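You operate a simulated robot arm through the tools that you are given. There is no shell and no other tool.

The job below is to be done with a simulated robot arm. You get a single attempt, and the scene is never put back.

TASK
Pull the hanger knob, seat the pivot pin in the hanger eye, then push the knob home.
Fine: park the knob on the cap rest meanwhile.

Only the result counts: the job must be done as asked and must still hold three seconds after the hand-in. Knocking over, shifting, dropping, spilling or breaking anything else fails it. Lids that push on must go on centred and level and be pressed home; caps that screw on are set level and turned clockwise until they are tight.

THE ROBOT
A 7-joint arm with a two-finger parallel gripper, fixed in place. Base frame: the origin is at the foot of the arm, x ahead of it, y to its left, z up; the work surface is at about z = 0.8. Lengths are in m, angles in rad, forces in N, time in s.
With the tool pointing down near the work surface it reaches from about 0.24 to 0.68 m from the base axis. Its first joint turns from -1.152 to 1.152 rad. Payload 2.4 kg.
Tool frame: the origin (TCP) lies between the finger pads and is the grasp point; the fingertips stand 0.03 m ahead of it; z points along the fingers, y is the line along which they close. The gripper opens to 0.094 m. The fingers are 0.028 m wide and 0.01 m thick; the gripper's body (0.05 by 0.096 m) begins 0.055 m behind the TCP.
Orientation is told as [roll, pitch, yaw] about the base's x, y, z axes, in that order, counted from this pose: with the fingers straight down and closing along the base's y, the tool's x points along the base's -x, its y along +y and its z along -z.

THE INTERFACE
- The arm moves only by the tool send_rows. Its argument "increments" is a list of rows, each an object (a shift or turn left out is 0, a gripper value left out holds the last) with "travel": the shift along the base's x, y, z in units of 25 mm (1.0 is 25 mm), a list of three; "turn": the turn, a rotation vector about the base's x, y, z in units of 4 degrees (1.0 is 4 degrees), a list of three; "gripper": the finger opening in mm, from 0 to 94. In form: [{"travel": [x, y, z], "turn": [rx, ry, rz], "gripper": gripper}, ...]. A call has 1 to 20 rows; each row shifts and turns the commanded pose from where the row before left it. A call with a number of a shift or a turn outside -1 to 1 is refused whole. Each row takes 0.2 s and may step no farther than 0.05 m and 0.15 rad from the row before; otherwise, or with a gripper value out of range, the whole call is refused. A pose out of reach is approached as far as the arm can. The call stops where the force on the tool passes 40 N (or 10 N more than at its start, if that is more) or the arm is blocked; 0.2 s more then pass. Each finger travels about 0.153 m/s and halts on what it meets, pressing with about 41 N; the grip force reading is that of the motor and also rises with nothing between the fingers. The clock runs only during rows and for 0.2 s after the last one: add rows that do not move to give the fingers time. The reply holds the time, the measured pose of the TCP, the force on the tool along the base axes, the opening and the grip force, in the units named above and with some noise, with the torque about the TCP (base axes, N m) and any sound that the robot's microphone picked up.
- Cameras (640 x 400 px; columns grow to the right, rows downward): "scene" is fixed at [0.025, 0.4652, 1.4432]; the picture's right is [-0.86, -0.51, 0.00], its down [-0.30, 0.51, -0.81] and it looks along [0.41, -0.69, -0.59] (base axes); focal length 354 px, centre (320, 200). "wrist" rides on the gripper at [0.076, 0.014, -0.102] in the tool frame; the picture's right is [-0.18, 0.98, 0.00], its down [-0.75, -0.14, -0.64] and it looks along [-0.63, -0.12, 0.77] (tool axes); focal length 243 px, centre (320, 200). There is no depth. A picture from a camera that has moved, and an enlarged one, comes with that camera's place and axes in the base frame and with its lens.
- snapshot(camera): a new picture of that camera. The clock stands still meanwhile.
- close_up(camera, box): a new picture of the part [left, top, right, bottom] of that camera's present view, enlarged. The clock stands still meanwhile.
- job_done(): hands the job in; it is judged then, once.

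Places have to be worked out from the pictures, the camera data and where the tool is seen. Open the gripper and draw the arm clear of the work before you hand the job in, unless the task says otherwise.

The tools are called after "Call:" as name(argument=value, ...) on one line, values as JSON. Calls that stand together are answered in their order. send_rows: Moves the arm, as the interface text tells. Its arguments: {"type":"object","properties":{"increments":{"type":"array","items":{"type":"object","properties":{"travel":{"type":"array","items":{"type":"number"}},"turn":{"type":"array","items":{"type":"number"}},"gripper":{"type":"number"}}}}},"required":["increments"]} The other tools are called the same way: snapshot (camera) takes a picture; close_up (camera, box) takes an enlarged picture of a part of a camera's view; job_done () hands the job in.

At the start:

```text
time: 0.0
tool_pos: [0.3239, -0.1055, 1.0879]
orientation: [0.0, 0.0, 0.0]
wrist_force: [1.3, -0.5, 0.4]
moment: [-0.02, -0.02, -0.02]
width: 0.0939
finger_force: 0.1
```

scene: 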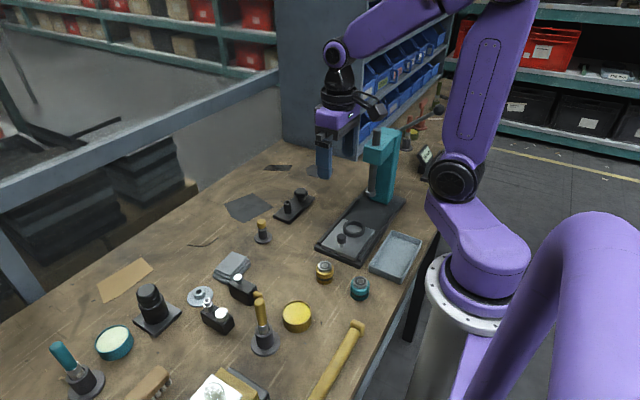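
wrist: 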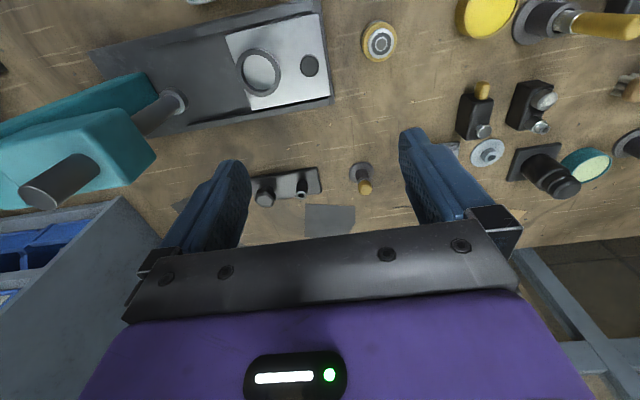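

I'll start by looking closely at the workbench to identify the hanger, knob, pivot pin and cap rest.

Call:
close_up(camera="scene", box=[180, 160, 440, 320])

Call:
close_up(camera="scene", box=[40, 240, 300, 400])

Call:
close_up(camera="wrist", box=[340, 0, 640, 190])

Call:
close_up(camera="wrist", box=[80, 0, 420, 220])

Call:
close_up(camera="scene", box=[180, 250, 400, 400])

```text
2.46 times, centred on (310, 240) of scene
camera zoom: at [0.025, 0.4652, 1.4432], right [-0.86, -0.51, 0.0], down [-0.3, 0.51, -0.81], along [0.41, -0.69, -0.59], focal length 872 px, centre (345, 102)
```

zoom: 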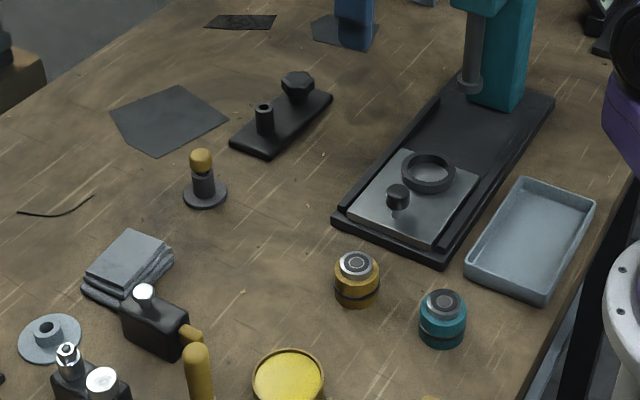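

```text
2.46 times, centred on (170, 320) of scene
camera zoom: at [0.025, 0.4652, 1.4432], right [-0.86, -0.51, 0.0], down [-0.3, 0.51, -0.81], along [0.41, -0.69, -0.59], focal length 872 px, centre (689, -95)
```

zoom: 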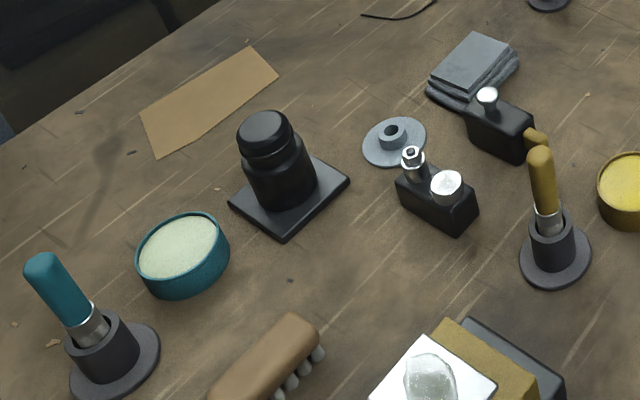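

```text
2.11 times, centred on (490, 95) of wrist
camera zoom: at [0.2485, -0.0897, 1.1908], right [0.18, 0.98, 0.0], down [0.75, -0.14, 0.64], along [0.63, -0.12, -0.77], focal length 511 px, centre (-38, 421)
```

zoom: 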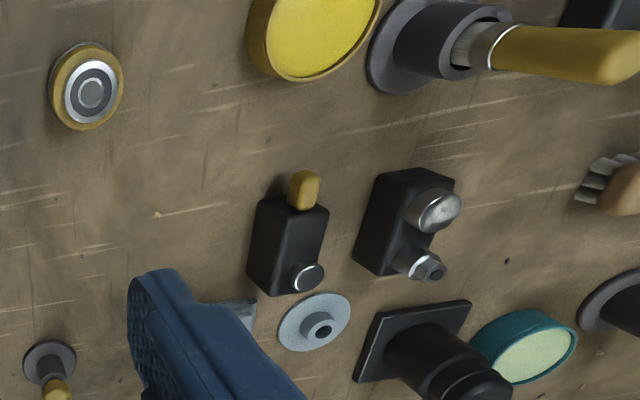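

```text
1.82 times, centred on (250, 110) of wrist
camera zoom: at [0.2485, -0.0897, 1.1908], right [0.18, 0.98, 0.0], down [0.75, -0.14, 0.64], along [0.63, -0.12, -0.77], focal length 441 px, centre (447, 364)
```

zoom: 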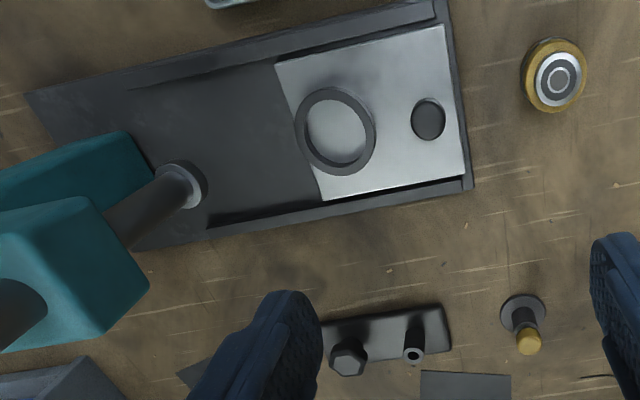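

```text
2.67 times, centred on (290, 325) of scene
camera zoom: at [0.025, 0.4652, 1.4432], right [-0.86, -0.51, 0.0], down [-0.3, 0.51, -0.81], along [0.41, -0.69, -0.59], focal length 944 px, centre (400, -133)
```

zoom: 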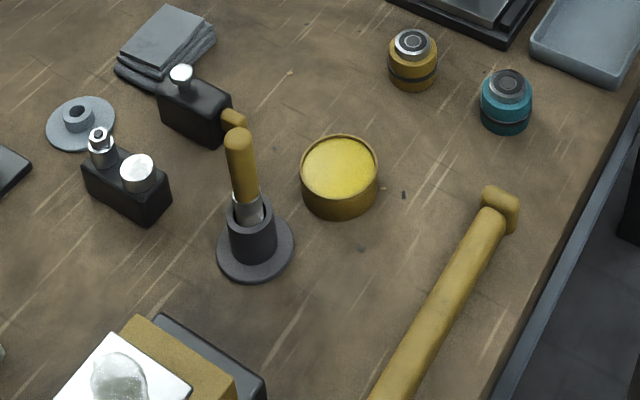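

The layout is ambiguous, so I'm zooming further on each candidate part: the plate with the hex knob, the gold-headed pin, the two black boxes, and the grey disc.

Call:
close_up(camera="scene", box=[265, 180, 325, 225])

Call:
close_up(camera="scene", box=[240, 210, 285, 245])

Call:
close_up(camera="scene", box=[180, 260, 280, 340])

Call:
close_up(camera="wrist", box=[440, 60, 580, 170])

Call:
close_up(camera="wrist", box=[240, 150, 400, 250])

Call:
close_up(camera="scene", box=[310, 180, 430, 300])

```text
8.89 times, centred on (295, 202) of scene
camera zoom: at [0.025, 0.4652, 1.4432], right [-0.86, -0.51, 0.0], down [-0.3, 0.51, -0.81], along [0.41, -0.69, -0.59], focal length 3148 px, centre (542, 178)
```

zoom: 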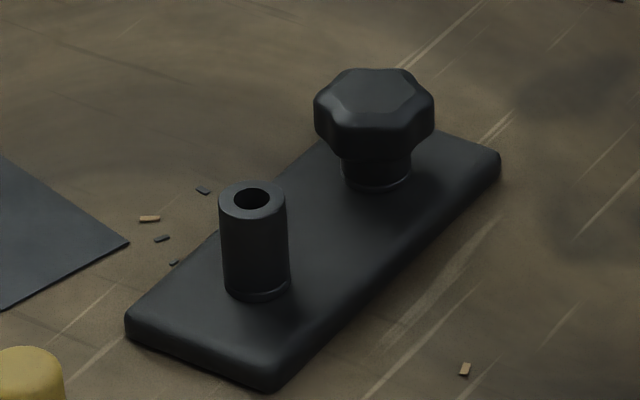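

```text
11.43 times, centred on (262, 228) of scene
camera zoom: at [0.025, 0.4652, 1.4432], right [-0.86, -0.51, 0.0], down [-0.3, 0.51, -0.81], along [0.41, -0.69, -0.59], focal length 4048 px, centre (977, -114)
```

zoom: 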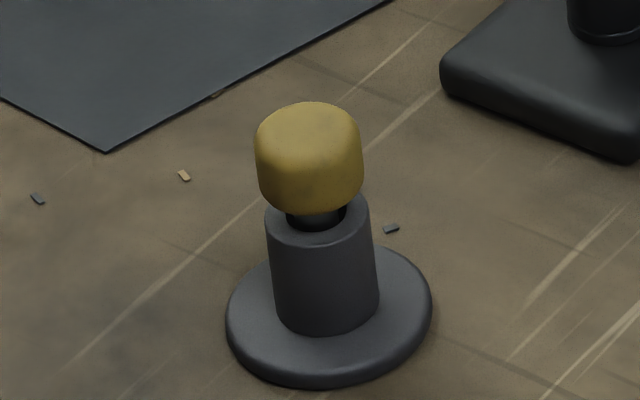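

```text
5.00 times, centred on (230, 300) of scene
camera zoom: at [0.025, 0.4652, 1.4432], right [-0.86, -0.51, 0.0], down [-0.3, 0.51, -0.81], along [0.41, -0.69, -0.59], focal length 1771 px, centre (770, -300)
```

zoom: 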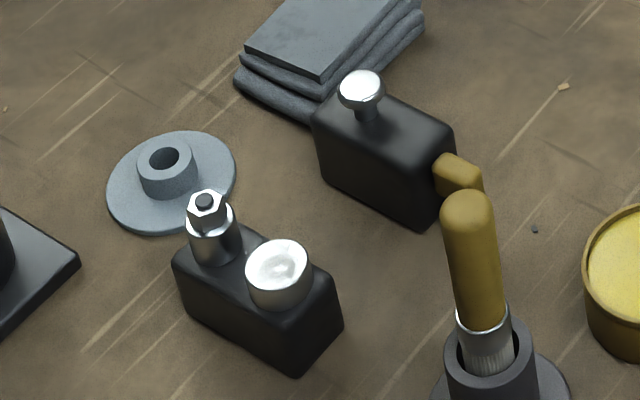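

```text
3.64 times, centred on (510, 115) of wrist
camera zoom: at [0.2485, -0.0897, 1.1908], right [0.18, 0.98, 0.0], down [0.75, -0.14, 0.64], along [0.63, -0.12, -0.77], focal length 882 px, centre (-371, 509)
```

zoom: 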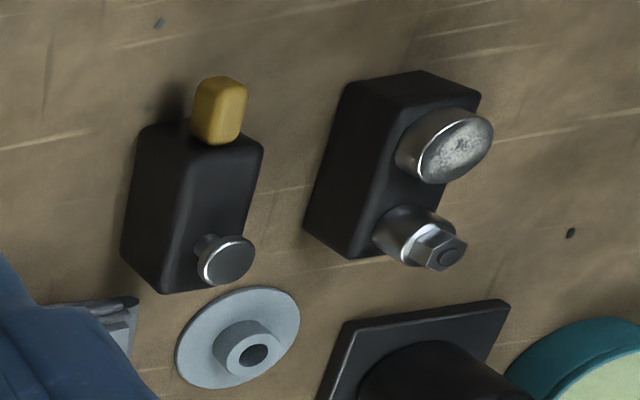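

```text
4.00 times, centred on (320, 200) of wrist
camera zoom: at [0.2485, -0.0897, 1.1908], right [0.18, 0.98, 0.0], down [0.75, -0.14, 0.64], along [0.63, -0.12, -0.77], focal length 970 px, centre (320, 200)
```

zoom: 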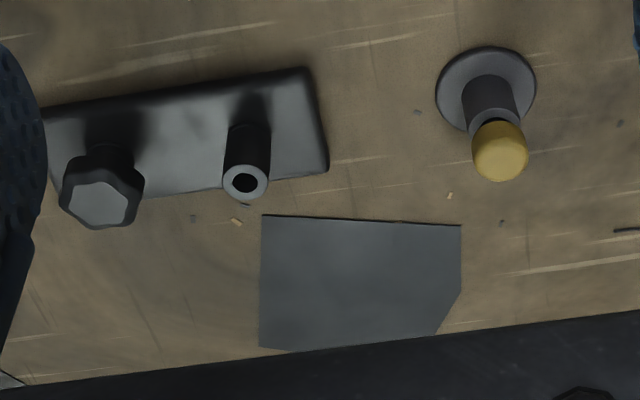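

```text
3.33 times, centred on (370, 240) of scene
camera zoom: at [0.025, 0.4652, 1.4432], right [-0.86, -0.51, 0.0], down [-0.3, 0.51, -0.81], along [0.41, -0.69, -0.59], focal length 1180 px, centre (153, 67)
```

zoom: 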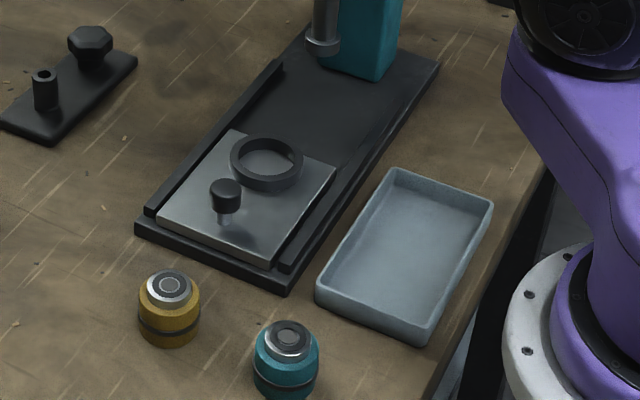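

The hanger looks like the black plate with the lobed knob (about 0.517, -0.252) and the eye tube (about 0.523, -0.189). The gold-headed pivot pin stands near (0.523, -0.071), and the cap rest looks like the grey disc with the bored boss near (0.509, 0.168). I'll move in over the hanger for a closer wrist view.

Call:
send_rows(increments=[{"travel": [0.9, -0.4, -0.8]}, {"travel": [0.9, -0.4, -0.8]}, {"travel": [0.9, -0.4, -0.8]}, {"travel": [0.9, -0.4, -0.8]}, {"travel": [0.4, -0.4, -0.8]}, {}, {}])

Call:
snapshot(camera="wrist")

Call:
snapshot(camera="scene")

```text
time: 1.6
tool_pos: [0.4237, -0.1561, 0.9906]
orientation: [0.0, 0.001, -0.001]
wrist_force: [-0.6, -0.2, 0.0]
moment: [0.02, -0.01, 0.02]
width: 0.0938
finger_force: 0.1
```

```text
taken
camera wrist: at [0.3481, -0.1411, 1.094], right [0.18, 0.98, 0.0], down [0.75, -0.14, 0.64], along [0.63, -0.12, -0.77], focal length 243 px, centre (320, 200)
```

wrist: 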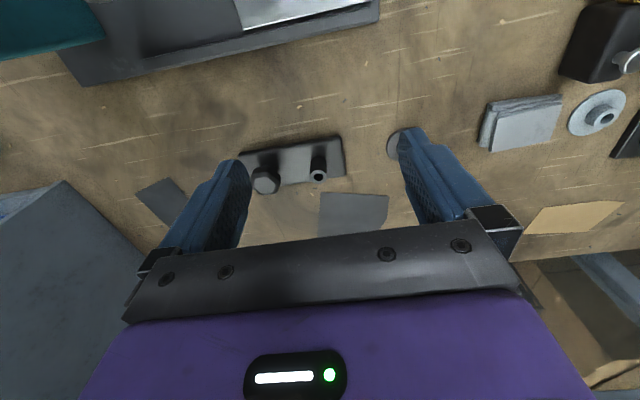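

```text
taken
```

scene: 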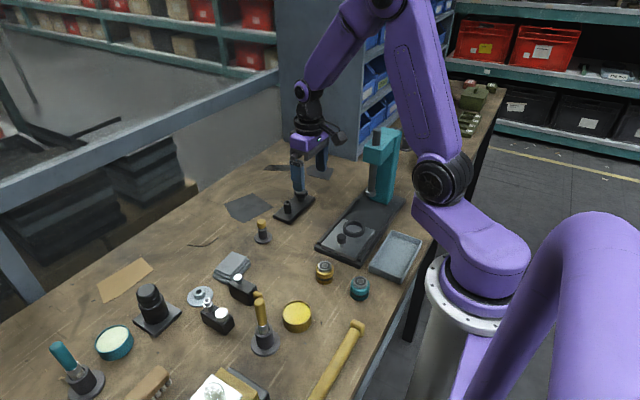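

The hanger is in view between the fingers; I'll enlarge it for a precise triangulation.

Call:
close_up(camera="wrist", box=[220, 125, 370, 215])

Call:
close_up(camera="wrist", box=[540, 70, 640, 150])

```text
4.27 times, centred on (295, 170) of wrist
camera zoom: at [0.3481, -0.1411, 1.094], right [0.18, 0.98, 0.0], down [0.75, -0.14, 0.64], along [0.63, -0.12, -0.77], focal length 1035 px, centre (427, 328)
```

zoom: 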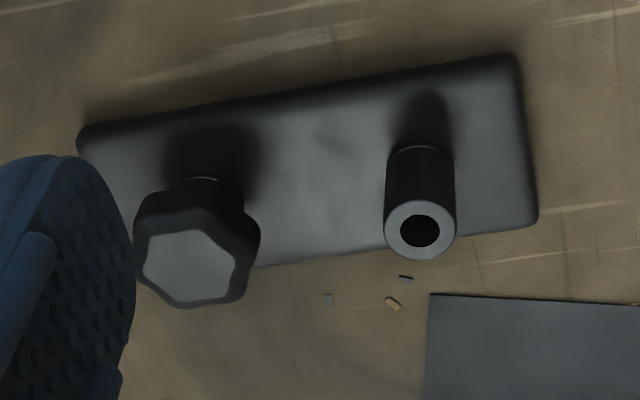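

```text
5.00 times, centred on (590, 110) of wrist
camera zoom: at [0.3481, -0.1411, 1.094], right [0.18, 0.98, 0.0], down [0.75, -0.14, 0.64], along [0.63, -0.12, -0.77], focal length 1213 px, centre (-1030, 650)
```

zoom: 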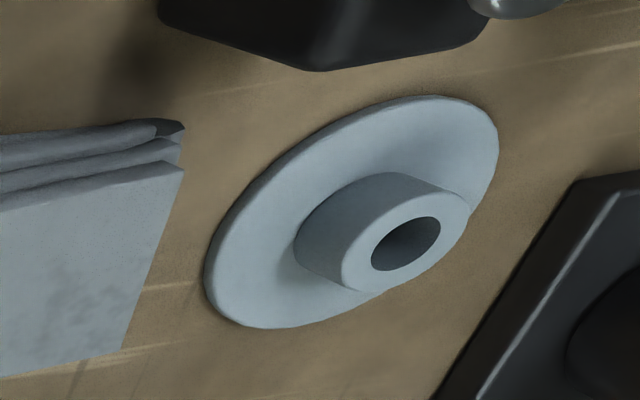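

Triangulating from both cameras gives the knob top at about (0.513, -0.244, 0.847) and the eye top at about (0.513, -0.175, 0.848). I'll move to a hover above the knob with the fingers partly closed, to keep clear of the eye tube.

Call:
send_rows(increments=[{"travel": [0.9, -0.9, -0.3], "gripper": 70}, {"travel": [0.9, -0.9, -0.6]}, {"travel": [0.9, -0.9, -0.8]}, {"travel": [0.87, -0.82, -0.8]}, {"travel": [0, 0, -0.8]}, {}, {}])

Call:
snapshot(camera="wrist")

Call:
close_up(camera="scene", box=[250, 140, 350, 230])

```text
time: 3.2
tool_pos: [0.5127, -0.2415, 0.9052]
orientation: [-0.001, 0.001, 0.0]
wrist_force: [-1.0, 0.1, 0.9]
moment: [0.0, 0.03, 0.01]
width: 0.0699
finger_force: 0.1
```

```text
taken
camera wrist: at [0.4373, -0.2268, 1.0081], right [0.18, 0.98, 0.0], down [0.75, -0.14, 0.64], along [0.63, -0.12, -0.77], focal length 243 px, centre (320, 200)
```

wrist: 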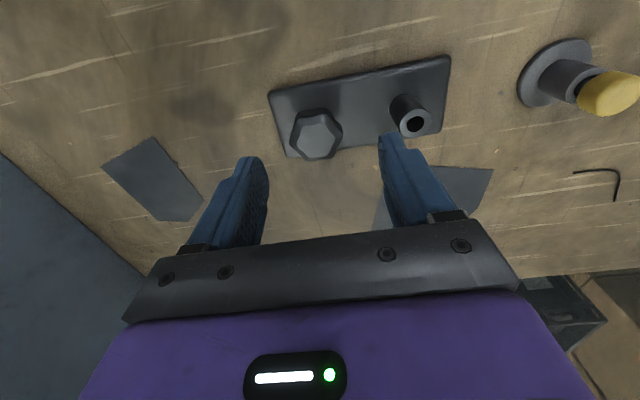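

```text
4.44 times, centred on (300, 185) of scene
camera zoom: at [0.025, 0.4652, 1.4432], right [-0.86, -0.51, 0.0], down [-0.3, 0.51, -0.81], along [0.41, -0.69, -0.59], focal length 1574 px, centre (409, 267)
```

zoom: 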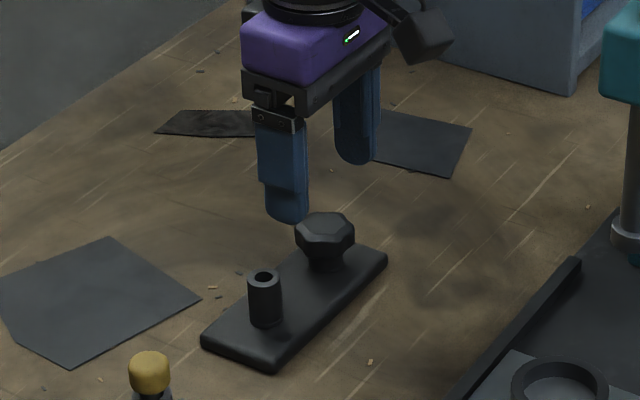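

I'll enlarge the wrist view of the knob and eye to refine the positions with this closer baseline.

Call:
close_up(camera="wrist", box=[260, 50, 460, 175])

Call:
close_up(camera="wrist", box=[500, 30, 640, 130])

```text
3.20 times, centred on (360, 112) of wrist
camera zoom: at [0.4373, -0.2268, 1.0081], right [0.18, 0.98, 0.0], down [0.75, -0.14, 0.64], along [0.63, -0.12, -0.77], focal length 776 px, centre (192, 480)
```

zoom: 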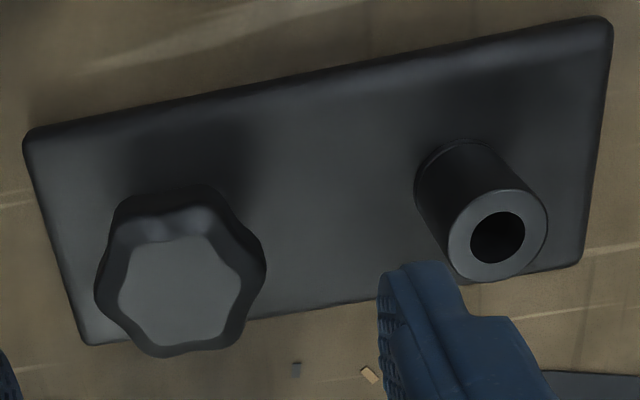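

```text
4.00 times, centred on (570, 80) of wrist
camera zoom: at [0.4373, -0.2268, 1.0081], right [0.18, 0.98, 0.0], down [0.75, -0.14, 0.64], along [0.63, -0.12, -0.77], focal length 970 px, centre (-680, 680)
```

zoom: 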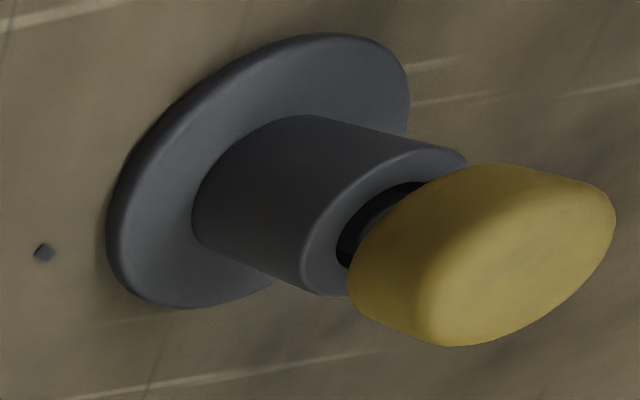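

The refined estimate puts the knob axis at about (0.5155, -0.244). I'll check its lobe orientation so the pads can land on opposite flats.

Call:
close_up(camera="wrist", box=[280, 100, 360, 170])

Call:
close_up(camera="scene", box=[290, 180, 340, 215])

```text
5.71 times, centred on (320, 135) of wrist
camera zoom: at [0.4373, -0.2268, 1.0081], right [0.18, 0.98, 0.0], down [0.75, -0.14, 0.64], along [0.63, -0.12, -0.77], focal length 1386 px, centre (320, 571)
```

zoom: 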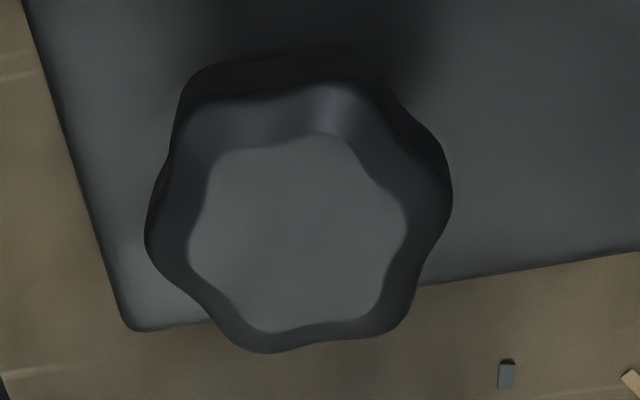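

```text
11.43 times, centred on (315, 198) of scene
camera zoom: at [0.025, 0.4652, 1.4432], right [-0.86, -0.51, 0.0], down [-0.3, 0.51, -0.81], along [0.41, -0.69, -0.59], focal length 4048 px, centre (377, 229)
```

zoom: 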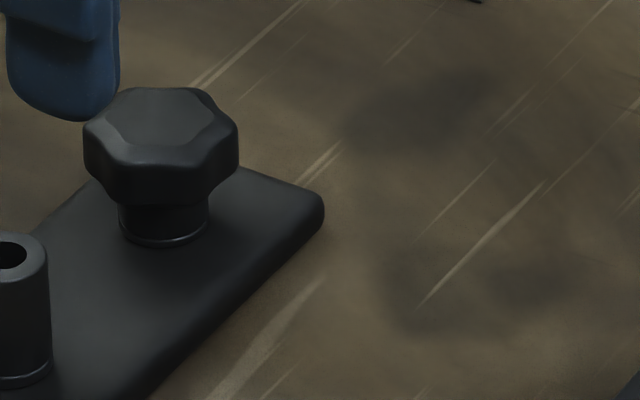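

The lobes point along ±30°, 90° and so on, so flat pairs face each other at 60° and 120°. I'll yaw the gripper -30° to grip across flats, correct x and y slightly, and look again.

Call:
send_rows(increments=[{"travel": [0.1, -0.12, 0], "turn": [0, 0, -1]}, {"turn": [0, 0, -1]}, {"turn": [0, 0, -1]}, {"turn": [0, 0, -1]}, {"turn": [0, 0, -1]}, {"turn": [0, 0, -1]}, {"turn": [0, 0, -1]}, {"turn": [0, 0, -0.5]}, {}, {}, {}])

Call:
snapshot(camera="wrist")

Call:
close_up(camera="wrist", box=[260, 90, 400, 190])

```text
time: 5.6
tool_pos: [0.5171, -0.2445, 0.9042]
orientation: [-0.002, 0.0, -0.522]
wrist_force: [0.0, -0.1, -0.4]
moment: [0.01, -0.01, -0.01]
width: 0.07
finger_force: 0.0
```

```text
taken
camera wrist: at [0.4577, -0.1946, 1.0071], right [0.65, 0.76, 0.0], down [0.58, -0.5, 0.64], along [0.49, -0.42, -0.77], focal length 243 px, centre (320, 200)
```

wrist: 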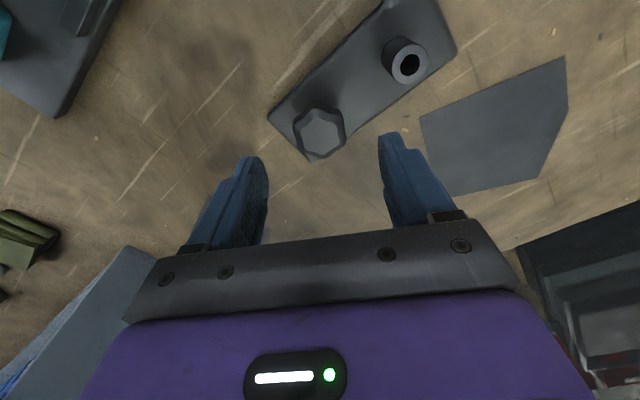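

```text
4.00 times, centred on (330, 140) of wrist
camera zoom: at [0.4577, -0.1946, 1.0071], right [0.65, 0.76, 0.0], down [0.58, -0.5, 0.64], along [0.49, -0.42, -0.77], focal length 970 px, centre (280, 440)
```

zoom: 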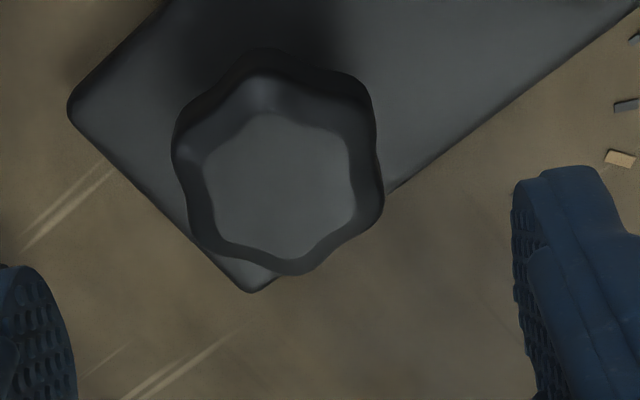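

The pads face the flats, and the knob sits about 1 mm off the tool axis. I'll correct that, descend so the tips stay above the plate, and close.

Call:
send_rows(increments=[{"travel": [-0.05, 0.04, -0.5]}, {"travel": [0, 0, -0.6]}, {"travel": [0, 0, -0.6]}, {"travel": [0, 0, -0.48]}, {}, {}])

Call:
snapshot(camera="wrist")

Call:
close_up(camera="scene", box=[260, 160, 350, 230])

```text
time: 7.0
tool_pos: [0.5146, -0.245, 0.851]
orientation: [0.0, 0.0, -0.524]
wrist_force: [0.0, -0.2, 0.1]
moment: [-0.03, 0.0, -0.01]
width: 0.0701
finger_force: 0.1
```

```text
taken
camera wrist: at [0.4568, -0.1939, 0.9539], right [0.65, 0.76, 0.0], down [0.58, -0.5, 0.64], along [0.49, -0.42, -0.77], focal length 243 px, centre (320, 200)
```

wrist: 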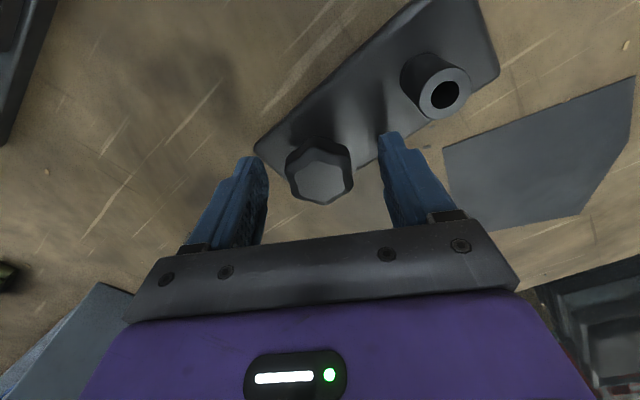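

```text
5.71 times, centred on (305, 195) of scene
camera zoom: at [0.025, 0.4652, 1.4432], right [-0.86, -0.51, 0.0], down [-0.3, 0.51, -0.81], along [0.41, -0.69, -0.59], focal length 2024 px, centre (406, 229)
```

zoom: 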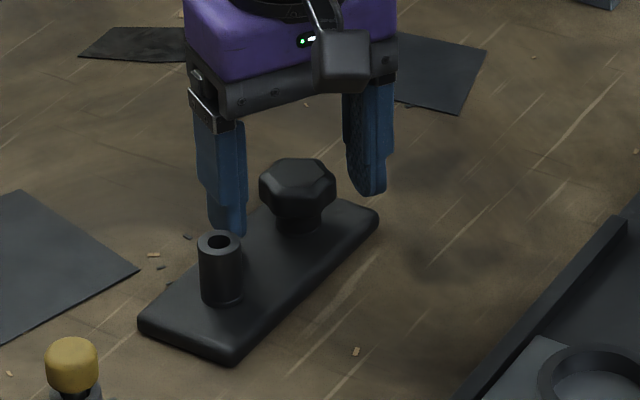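

The knob is centred between the fingers. I'm closing on it without moving.

Call:
send_rows(increments=[{"gripper": 45}, {"gripper": 25}, {"gripper": 20}, {}])

Call:
close_up(camera="scene", box=[260, 160, 350, 230])

```text
time: 8.0
tool_pos: [0.5153, -0.2452, 0.852]
orientation: [0.0, 0.001, -0.524]
wrist_force: [0.1, -0.8, -0.1]
moment: [0.03, -0.03, -0.03]
width: 0.0368
finger_force: 41.2
```

```text
5.71 times, centred on (305, 195) of scene
camera zoom: at [0.025, 0.4652, 1.4432], right [-0.86, -0.51, 0.0], down [-0.3, 0.51, -0.81], along [0.41, -0.69, -0.59], focal length 2024 px, centre (406, 229)
```

zoom: 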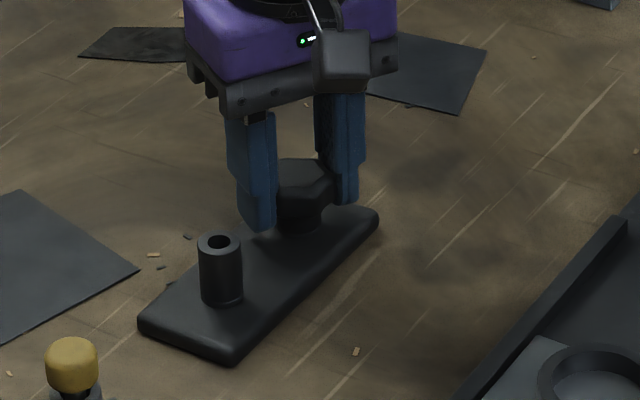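

I have a firm grip at 36.8 mm, flat to flat. I'll pull straight up in small steps and watch the force.

Call:
send_rows(increments=[{"travel": [0, 0, 0.1]}, {"travel": [0, 0, 0.1]}, {"travel": [0, 0, 0.1]}, {}])

Call:
close_up(camera="scene", box=[260, 160, 350, 230])

```text
time: 9.0
tool_pos: [0.515, -0.2439, 0.8593]
orientation: [-0.001, 0.001, -0.525]
wrist_force: [0.4, -0.4, -0.6]
moment: [0.02, 0.0, 0.03]
width: 0.0368
finger_force: 41.0
heard: snap
```

```text
5.71 times, centred on (305, 195) of scene
camera zoom: at [0.025, 0.4652, 1.4432], right [-0.86, -0.51, 0.0], down [-0.3, 0.51, -0.81], along [0.41, -0.69, -0.59], focal length 2024 px, centre (406, 229)
```

zoom: 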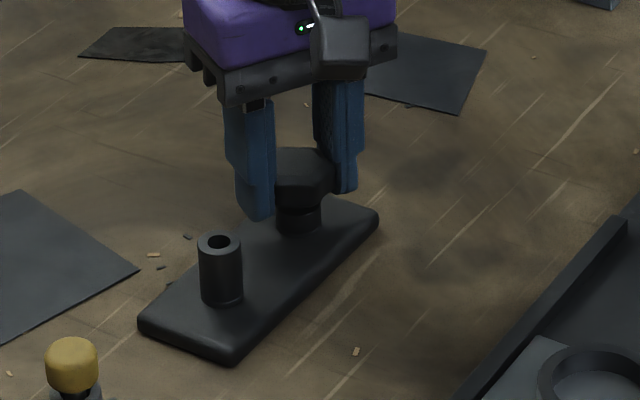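

A snap was heard and the knob rose about 7 mm with little load, so the detent is released. I'll continue up.

Call:
send_rows(increments=[{"travel": [0, 0, 0.3]}, {"travel": [0, 0, 0.3]}, {"travel": [0, 0, 0.4]}, {"travel": [0, 0, 0.4]}, {}])

Call:
close_up(camera="scene", box=[260, 150, 350, 220])

Call:
snapshot(camera="wrist")

```text
time: 10.2
tool_pos: [0.5161, -0.2414, 0.8948]
orientation: [0.0, -0.001, -0.524]
wrist_force: [0.2, -0.4, -0.3]
moment: [0.03, -0.01, 0.0]
width: 0.0366
finger_force: 40.9
```

```text
5.71 times, centred on (305, 185) of scene
camera zoom: at [0.025, 0.4652, 1.4432], right [-0.86, -0.51, 0.0], down [-0.3, 0.51, -0.81], along [0.41, -0.69, -0.59], focal length 2024 px, centre (406, 286)
```

zoom: 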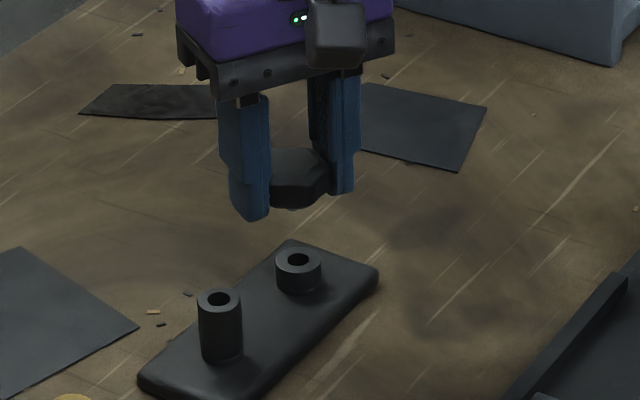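

```text
taken
camera wrist: at [0.4575, -0.1919, 0.9971], right [0.65, 0.76, 0.0], down [0.58, -0.5, 0.64], along [0.49, -0.42, -0.77], focal length 243 px, centre (320, 200)
```

wrist: 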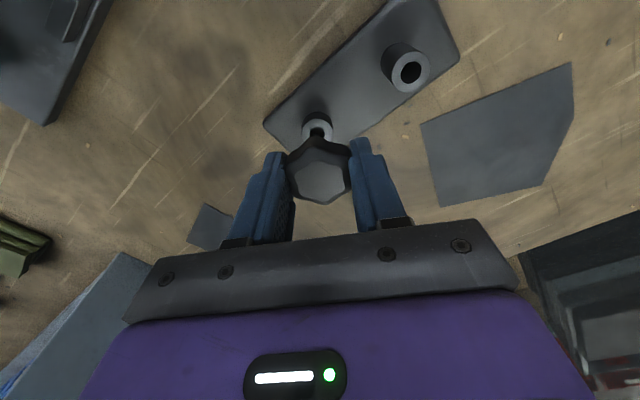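

The knob is off, and the hanger shows a bored seat boss like the one on the grey disc, which confirms the disc as the cap rest. I'll raise the knob further and inspect its underside.

Call:
send_rows(increments=[{"travel": [0, 0, 0.8]}, {"travel": [0, 0, 0.9]}, {"travel": [0, 0, 0.9]}, {"travel": [0, 0, 0.9]}, {}, {}])

Call:
close_up(camera="scene", box=[260, 110, 350, 180])

Call:
close_up(camera="scene", box=[265, 180, 325, 225])

Call:
snapshot(camera="wrist")

```text
time: 11.6
tool_pos: [0.5156, -0.2448, 0.9825]
orientation: [0.0, 0.0, -0.522]
wrist_force: [-0.6, -0.4, 0.3]
moment: [0.01, -0.02, 0.02]
width: 0.0366
finger_force: 41.3
```

```text
5.71 times, centred on (305, 145) of scene
camera zoom: at [0.025, 0.4652, 1.4432], right [-0.86, -0.51, 0.0], down [-0.3, 0.51, -0.81], along [0.41, -0.69, -0.59], focal length 2024 px, centre (406, 514)
```

zoom: 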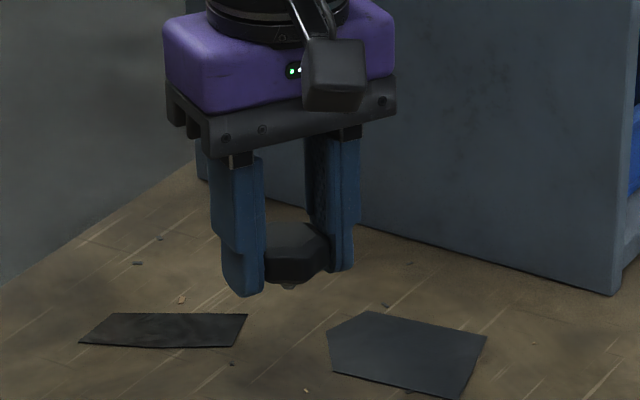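

```text
8.89 times, centred on (295, 202) of scene
camera zoom: at [0.025, 0.4652, 1.4432], right [-0.86, -0.51, 0.0], down [-0.3, 0.51, -0.81], along [0.41, -0.69, -0.59], focal length 3148 px, centre (542, 178)
```

zoom: 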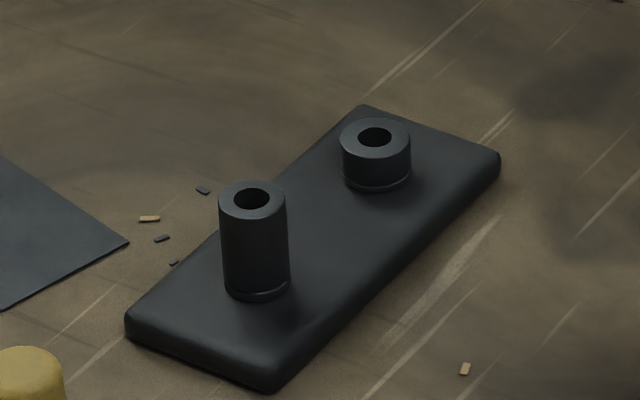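

```text
taken
camera wrist: at [0.4576, -0.1939, 1.0845], right [0.65, 0.76, 0.0], down [0.58, -0.5, 0.64], along [0.49, -0.42, -0.77], focal length 243 px, centre (320, 200)
```

wrist: 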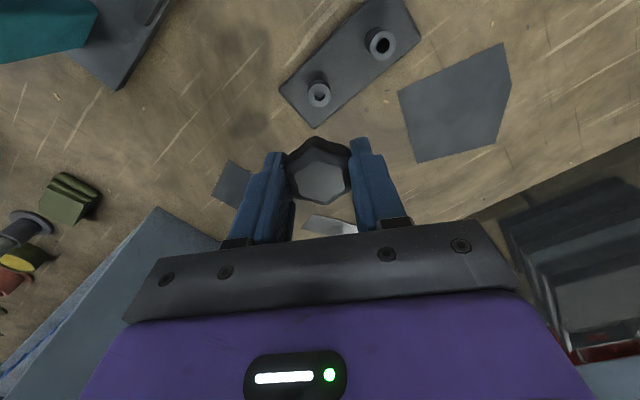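

I'll enlarge the held knob to see its stem, and also the cap rest area for its surroundings.

Call:
close_up(camera="scene", box=[285, 135, 325, 165])

Call:
close_up(camera="scene", box=[130, 260, 270, 350])

```text
13.33 times, centred on (305, 150) of scene
camera zoom: at [0.025, 0.4652, 1.4432], right [-0.86, -0.51, 0.0], down [-0.3, 0.51, -0.81], along [0.41, -0.69, -0.59], focal length 4722 px, centre (520, 867)
```

zoom: 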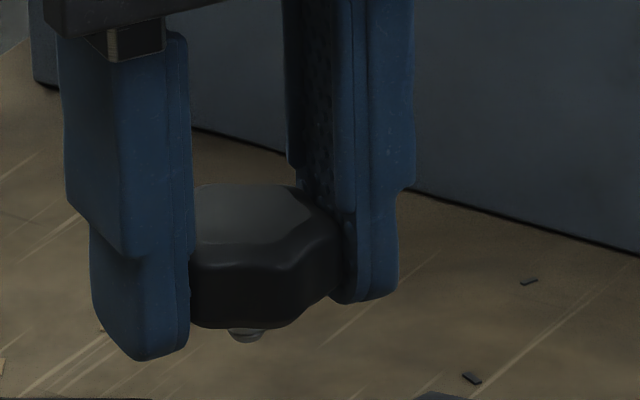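

```text
4.44 times, centred on (200, 305) of scene
camera zoom: at [0.025, 0.4652, 1.4432], right [-0.86, -0.51, 0.0], down [-0.3, 0.51, -0.81], along [0.41, -0.69, -0.59], focal length 1574 px, centre (853, -267)
```

zoom: 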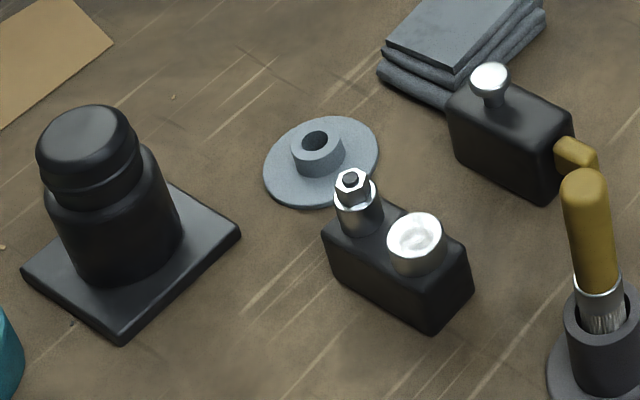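

The knob has a stem of roughly 10 mm diameter and 15 mm length that fits the bored boss. The cap rest triangulates to about (0.515, 0.165, 0.816), with clear space around it for narrow finger openings. I'll carry the knob there at a safe height.

Call:
send_rows(increments=[{"travel": [0, 0.5, 0]}, {"travel": [0, 1, 0]}, {"travel": [0, 1, 0]}, {"travel": [0, 1, 0]}, {"travel": [0, 1, 0]}, {"travel": [0, 1, 0]}, {"travel": [0, 1, 0]}, {"travel": [0, 1, 0]}, {"travel": [0, 1, 0]}, {"travel": [0, 1, 0]}, {"travel": [0, 1, 0]}, {"travel": [0, 1, 0]}, {"travel": [0, 1, 0]}, {"travel": [0, 1, 0]}, {"travel": [0, 1, 0]}, {"travel": [0, 1, 0]}, {"travel": [0, 0.9, 0]}, {}, {}, {}])

Call:
snapshot(camera="wrist")

Call:
snapshot(camera="scene")

```text
time: 15.8
tool_pos: [0.5133, 0.1666, 0.9819]
orientation: [0.001, 0.0, -0.524]
wrist_force: [0.2, -0.1, -0.9]
moment: [-0.01, 0.02, 0.02]
width: 0.0368
finger_force: 40.9
```

```text
taken
camera wrist: at [0.4558, 0.218, 1.0845], right [0.65, 0.76, 0.0], down [0.58, -0.5, 0.64], along [0.49, -0.42, -0.77], focal length 243 px, centre (320, 200)
```

wrist: 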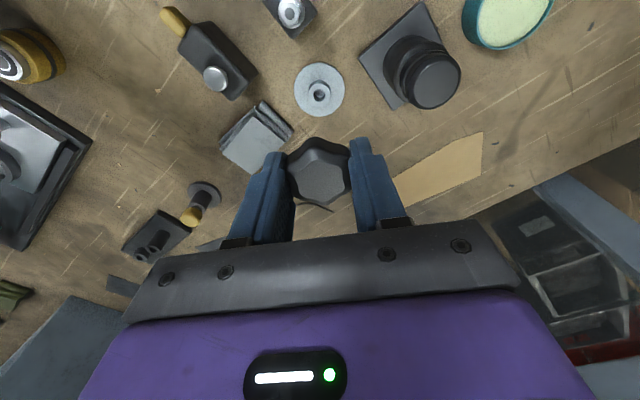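

```text
taken
```

scene: 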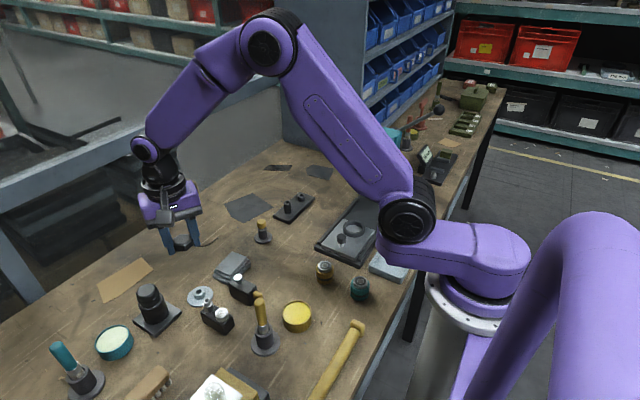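

Call:
close_up(camera="wrist", box=[270, 50, 370, 120])

Call:
close_up(camera="scene", box=[175, 275, 235, 315])

```text
5.71 times, centred on (320, 85) of wrist
camera zoom: at [0.4558, 0.218, 1.0845], right [0.65, 0.76, 0.0], down [0.58, -0.5, 0.64], along [0.49, -0.42, -0.77], focal length 1386 px, centre (320, 857)
```

zoom: 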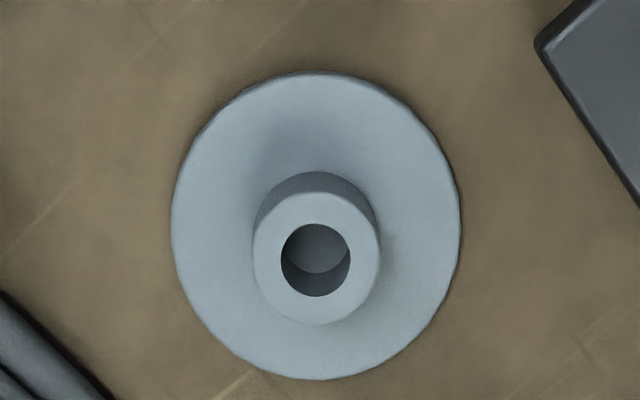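

```text
10.00 times, centred on (205, 295) of scene
camera zoom: at [0.025, 0.4652, 1.4432], right [-0.86, -0.51, 0.0], down [-0.3, 0.51, -0.81], along [0.41, -0.69, -0.59], focal length 3542 px, centre (1470, -750)
```

zoom: 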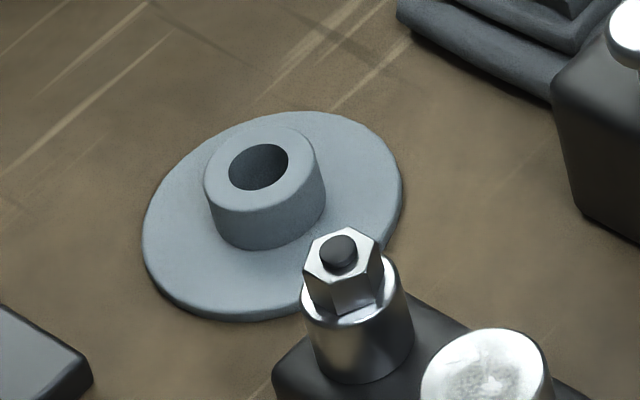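

The rest boss lies almost directly under the tool axis. I'll shift about 2 mm and lower to an intermediate height to re-measure with less parallax.

Call:
send_rows(increments=[{"travel": [0.05, -0.06, -0.9]}, {"travel": [0, 0, -1]}, {"travel": [0, 0, -1]}, {"travel": [0, 0, -0.9]}, {}, {}, {}])

Call:
close_up(camera="wrist", box=[250, 90, 390, 190])

Call:
close_up(camera="scene", box=[160, 240, 250, 320])

```text
time: 17.4
tool_pos: [0.5155, 0.1626, 0.8855]
orientation: [0.001, 0.0, -0.524]
wrist_force: [0.9, 0.4, 0.2]
moment: [-0.04, 0.02, 0.01]
width: 0.0364
finger_force: 40.8
```

```text
4.00 times, centred on (320, 140) of wrist
camera zoom: at [0.4573, 0.2132, 0.9888], right [0.65, 0.76, 0.0], down [0.58, -0.5, 0.64], along [0.49, -0.42, -0.77], focal length 970 px, centre (320, 440)
```

zoom: 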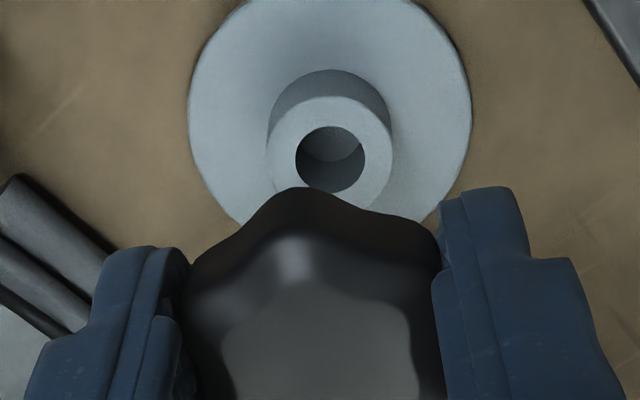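

```text
5.00 times, centred on (205, 280) of scene
camera zoom: at [0.025, 0.4652, 1.4432], right [-0.86, -0.51, 0.0], down [-0.3, 0.51, -0.81], along [0.41, -0.69, -0.59], focal length 1771 px, centre (895, -200)
```

zoom: 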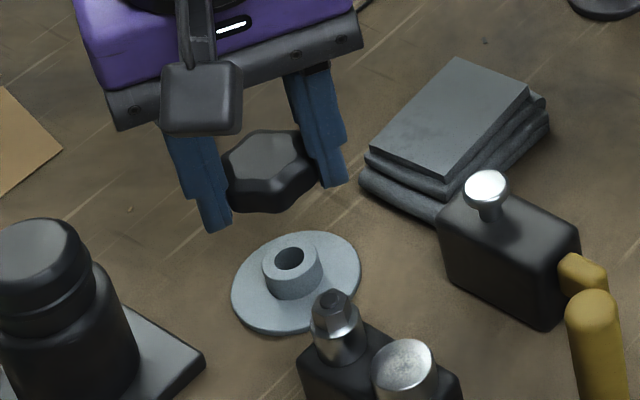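

Both views agree on the boss top at z≈0.816 and the centre at about (0.517, 0.165). I'll check how well the knob is centred on the tool axis in the grip.

Call:
close_up(camera="wrist", box=[270, 120, 370, 220])

Call:
close_up(camera="scene", box=[185, 255, 235, 305])

```text
4.00 times, centred on (320, 170) of wrist
camera zoom: at [0.4573, 0.2132, 0.9888], right [0.65, 0.76, 0.0], down [0.58, -0.5, 0.64], along [0.49, -0.42, -0.77], focal length 970 px, centre (320, 320)
```

zoom: 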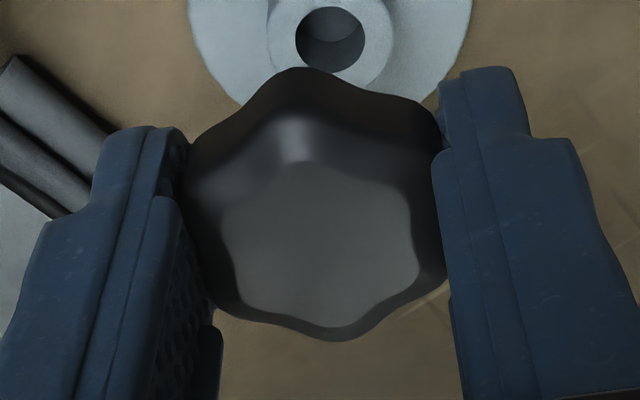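

```text
8.00 times, centred on (210, 280) of scene
camera zoom: at [0.025, 0.4652, 1.4432], right [-0.86, -0.51, 0.0], down [-0.3, 0.51, -0.81], along [0.41, -0.69, -0.59], focal length 2833 px, centre (1200, -440)
```

zoom: 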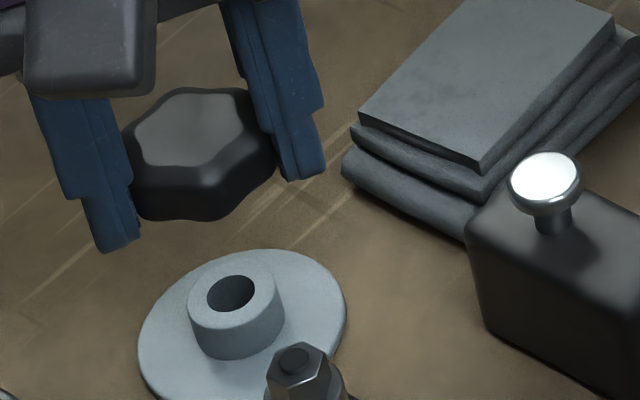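

The knob is within about 0.5 mm of the tool axis. I'll shift about 2 mm to the side and step down 15 mm, then verify via the reported camera pose.

Call:
send_rows(increments=[{"travel": [0.056, 0.068, 0]}, {"travel": [0, 0, -0.3]}, {"travel": [0, 0, -0.3]}, {}, {}])

Call:
close_up(camera="wrist", box=[250, 90, 390, 190])

Call:
close_up(camera="scene", box=[185, 260, 235, 310])

```text
time: 18.6
tool_pos: [0.5177, 0.1637, 0.8698]
orientation: [0.001, 0.0, -0.523]
wrist_force: [0.0, -0.3, -1.0]
moment: [-0.02, 0.02, 0.01]
width: 0.0366
finger_force: 40.8
```

```text
4.00 times, centred on (320, 140) of wrist
camera zoom: at [0.4596, 0.216, 0.9729], right [0.65, 0.76, 0.0], down [0.58, -0.5, 0.64], along [0.49, -0.42, -0.77], focal length 970 px, centre (320, 440)
```

zoom: 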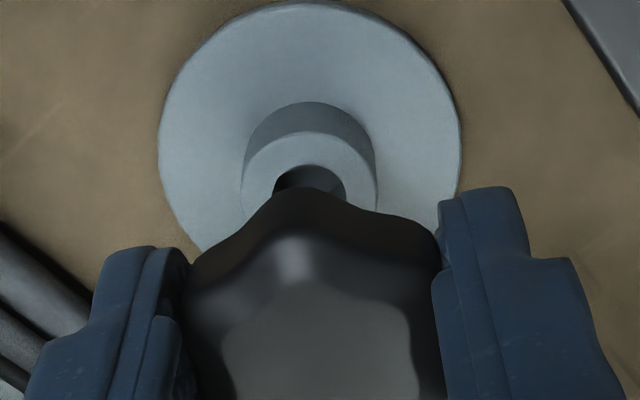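

```text
8.00 times, centred on (210, 285) of scene
camera zoom: at [0.025, 0.4652, 1.4432], right [-0.86, -0.51, 0.0], down [-0.3, 0.51, -0.81], along [0.41, -0.69, -0.59], focal length 2833 px, centre (1200, -480)
```

zoom: 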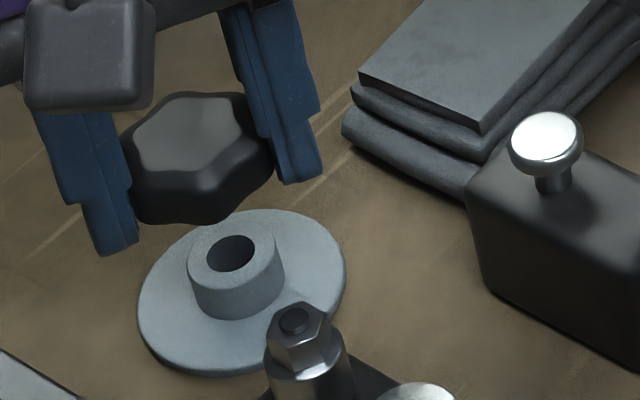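

The boss centre is about 1.4 mm off to the tool's left, so I'll correct and lower a little to bring the stem tip to the hole.

Call:
send_rows(increments=[{"travel": [-0.036, -0.044, 0]}, {"travel": [0, 0, -0.2]}, {"travel": [0, 0, -0.2]}, {}, {}])

Call:
close_up(camera="wrist", box=[250, 90, 390, 190])

Call:
close_up(camera="scene", box=[185, 260, 235, 310])

```text
time: 19.8
tool_pos: [0.5182, 0.1646, 0.8601]
orientation: [0.0, 0.0, -0.524]
wrist_force: [0.3, -1.1, 0.0]
moment: [-0.02, 0.01, 0.01]
width: 0.0366
finger_force: 41.5
```

```text
4.00 times, centred on (320, 140) of wrist
camera zoom: at [0.4599, 0.2153, 0.963], right [0.65, 0.76, 0.0], down [0.58, -0.5, 0.64], along [0.49, -0.42, -0.77], focal length 970 px, centre (320, 440)
```

zoom: 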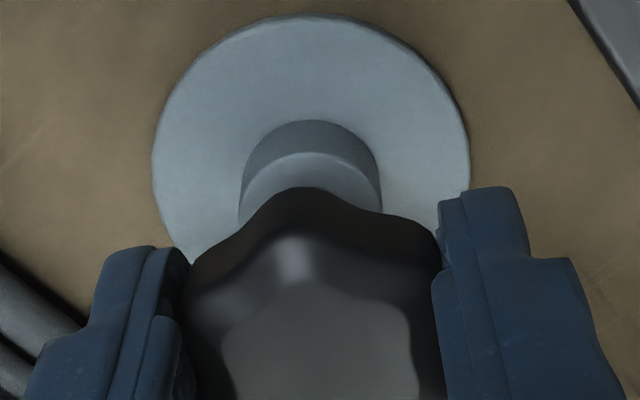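

```text
8.00 times, centred on (210, 285) of scene
camera zoom: at [0.025, 0.4652, 1.4432], right [-0.86, -0.51, 0.0], down [-0.3, 0.51, -0.81], along [0.41, -0.69, -0.59], focal length 2833 px, centre (1200, -480)
```

zoom: 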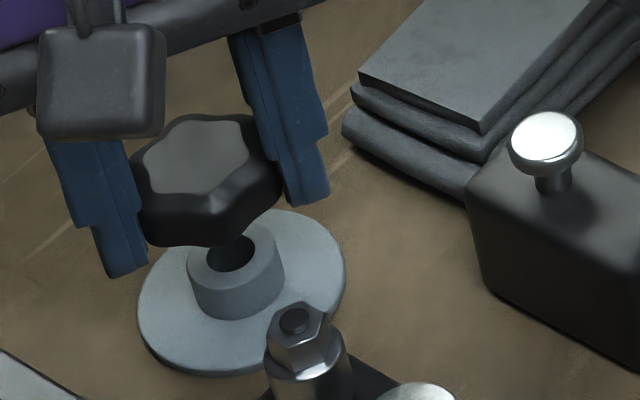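

The tool is still about 1.2 mm off along x. I'll send a small correction with extra settling time.

Call:
send_rows(increments=[{"travel": [-0.05, -0.024, 0]}, {}, {}, {}, {}])

Call:
close_up(camera="wrist", box=[250, 90, 390, 190])

```text
time: 21.0
tool_pos: [0.5172, 0.1634, 0.8584]
orientation: [-0.001, 0.0, -0.522]
wrist_force: [-0.1, 0.3, -0.3]
moment: [0.01, 0.01, -0.02]
width: 0.037
finger_force: 41.0
```

```text
4.00 times, centred on (320, 140) of wrist
camera zoom: at [0.4589, 0.2146, 0.9627], right [0.65, 0.76, 0.0], down [0.58, -0.5, 0.64], along [0.49, -0.42, -0.77], focal length 970 px, centre (320, 440)
```

zoom: 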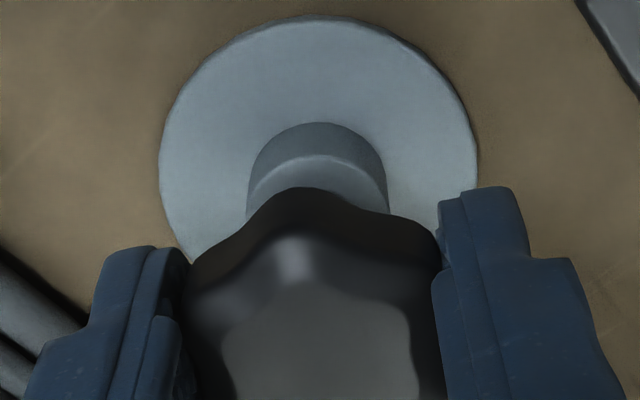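

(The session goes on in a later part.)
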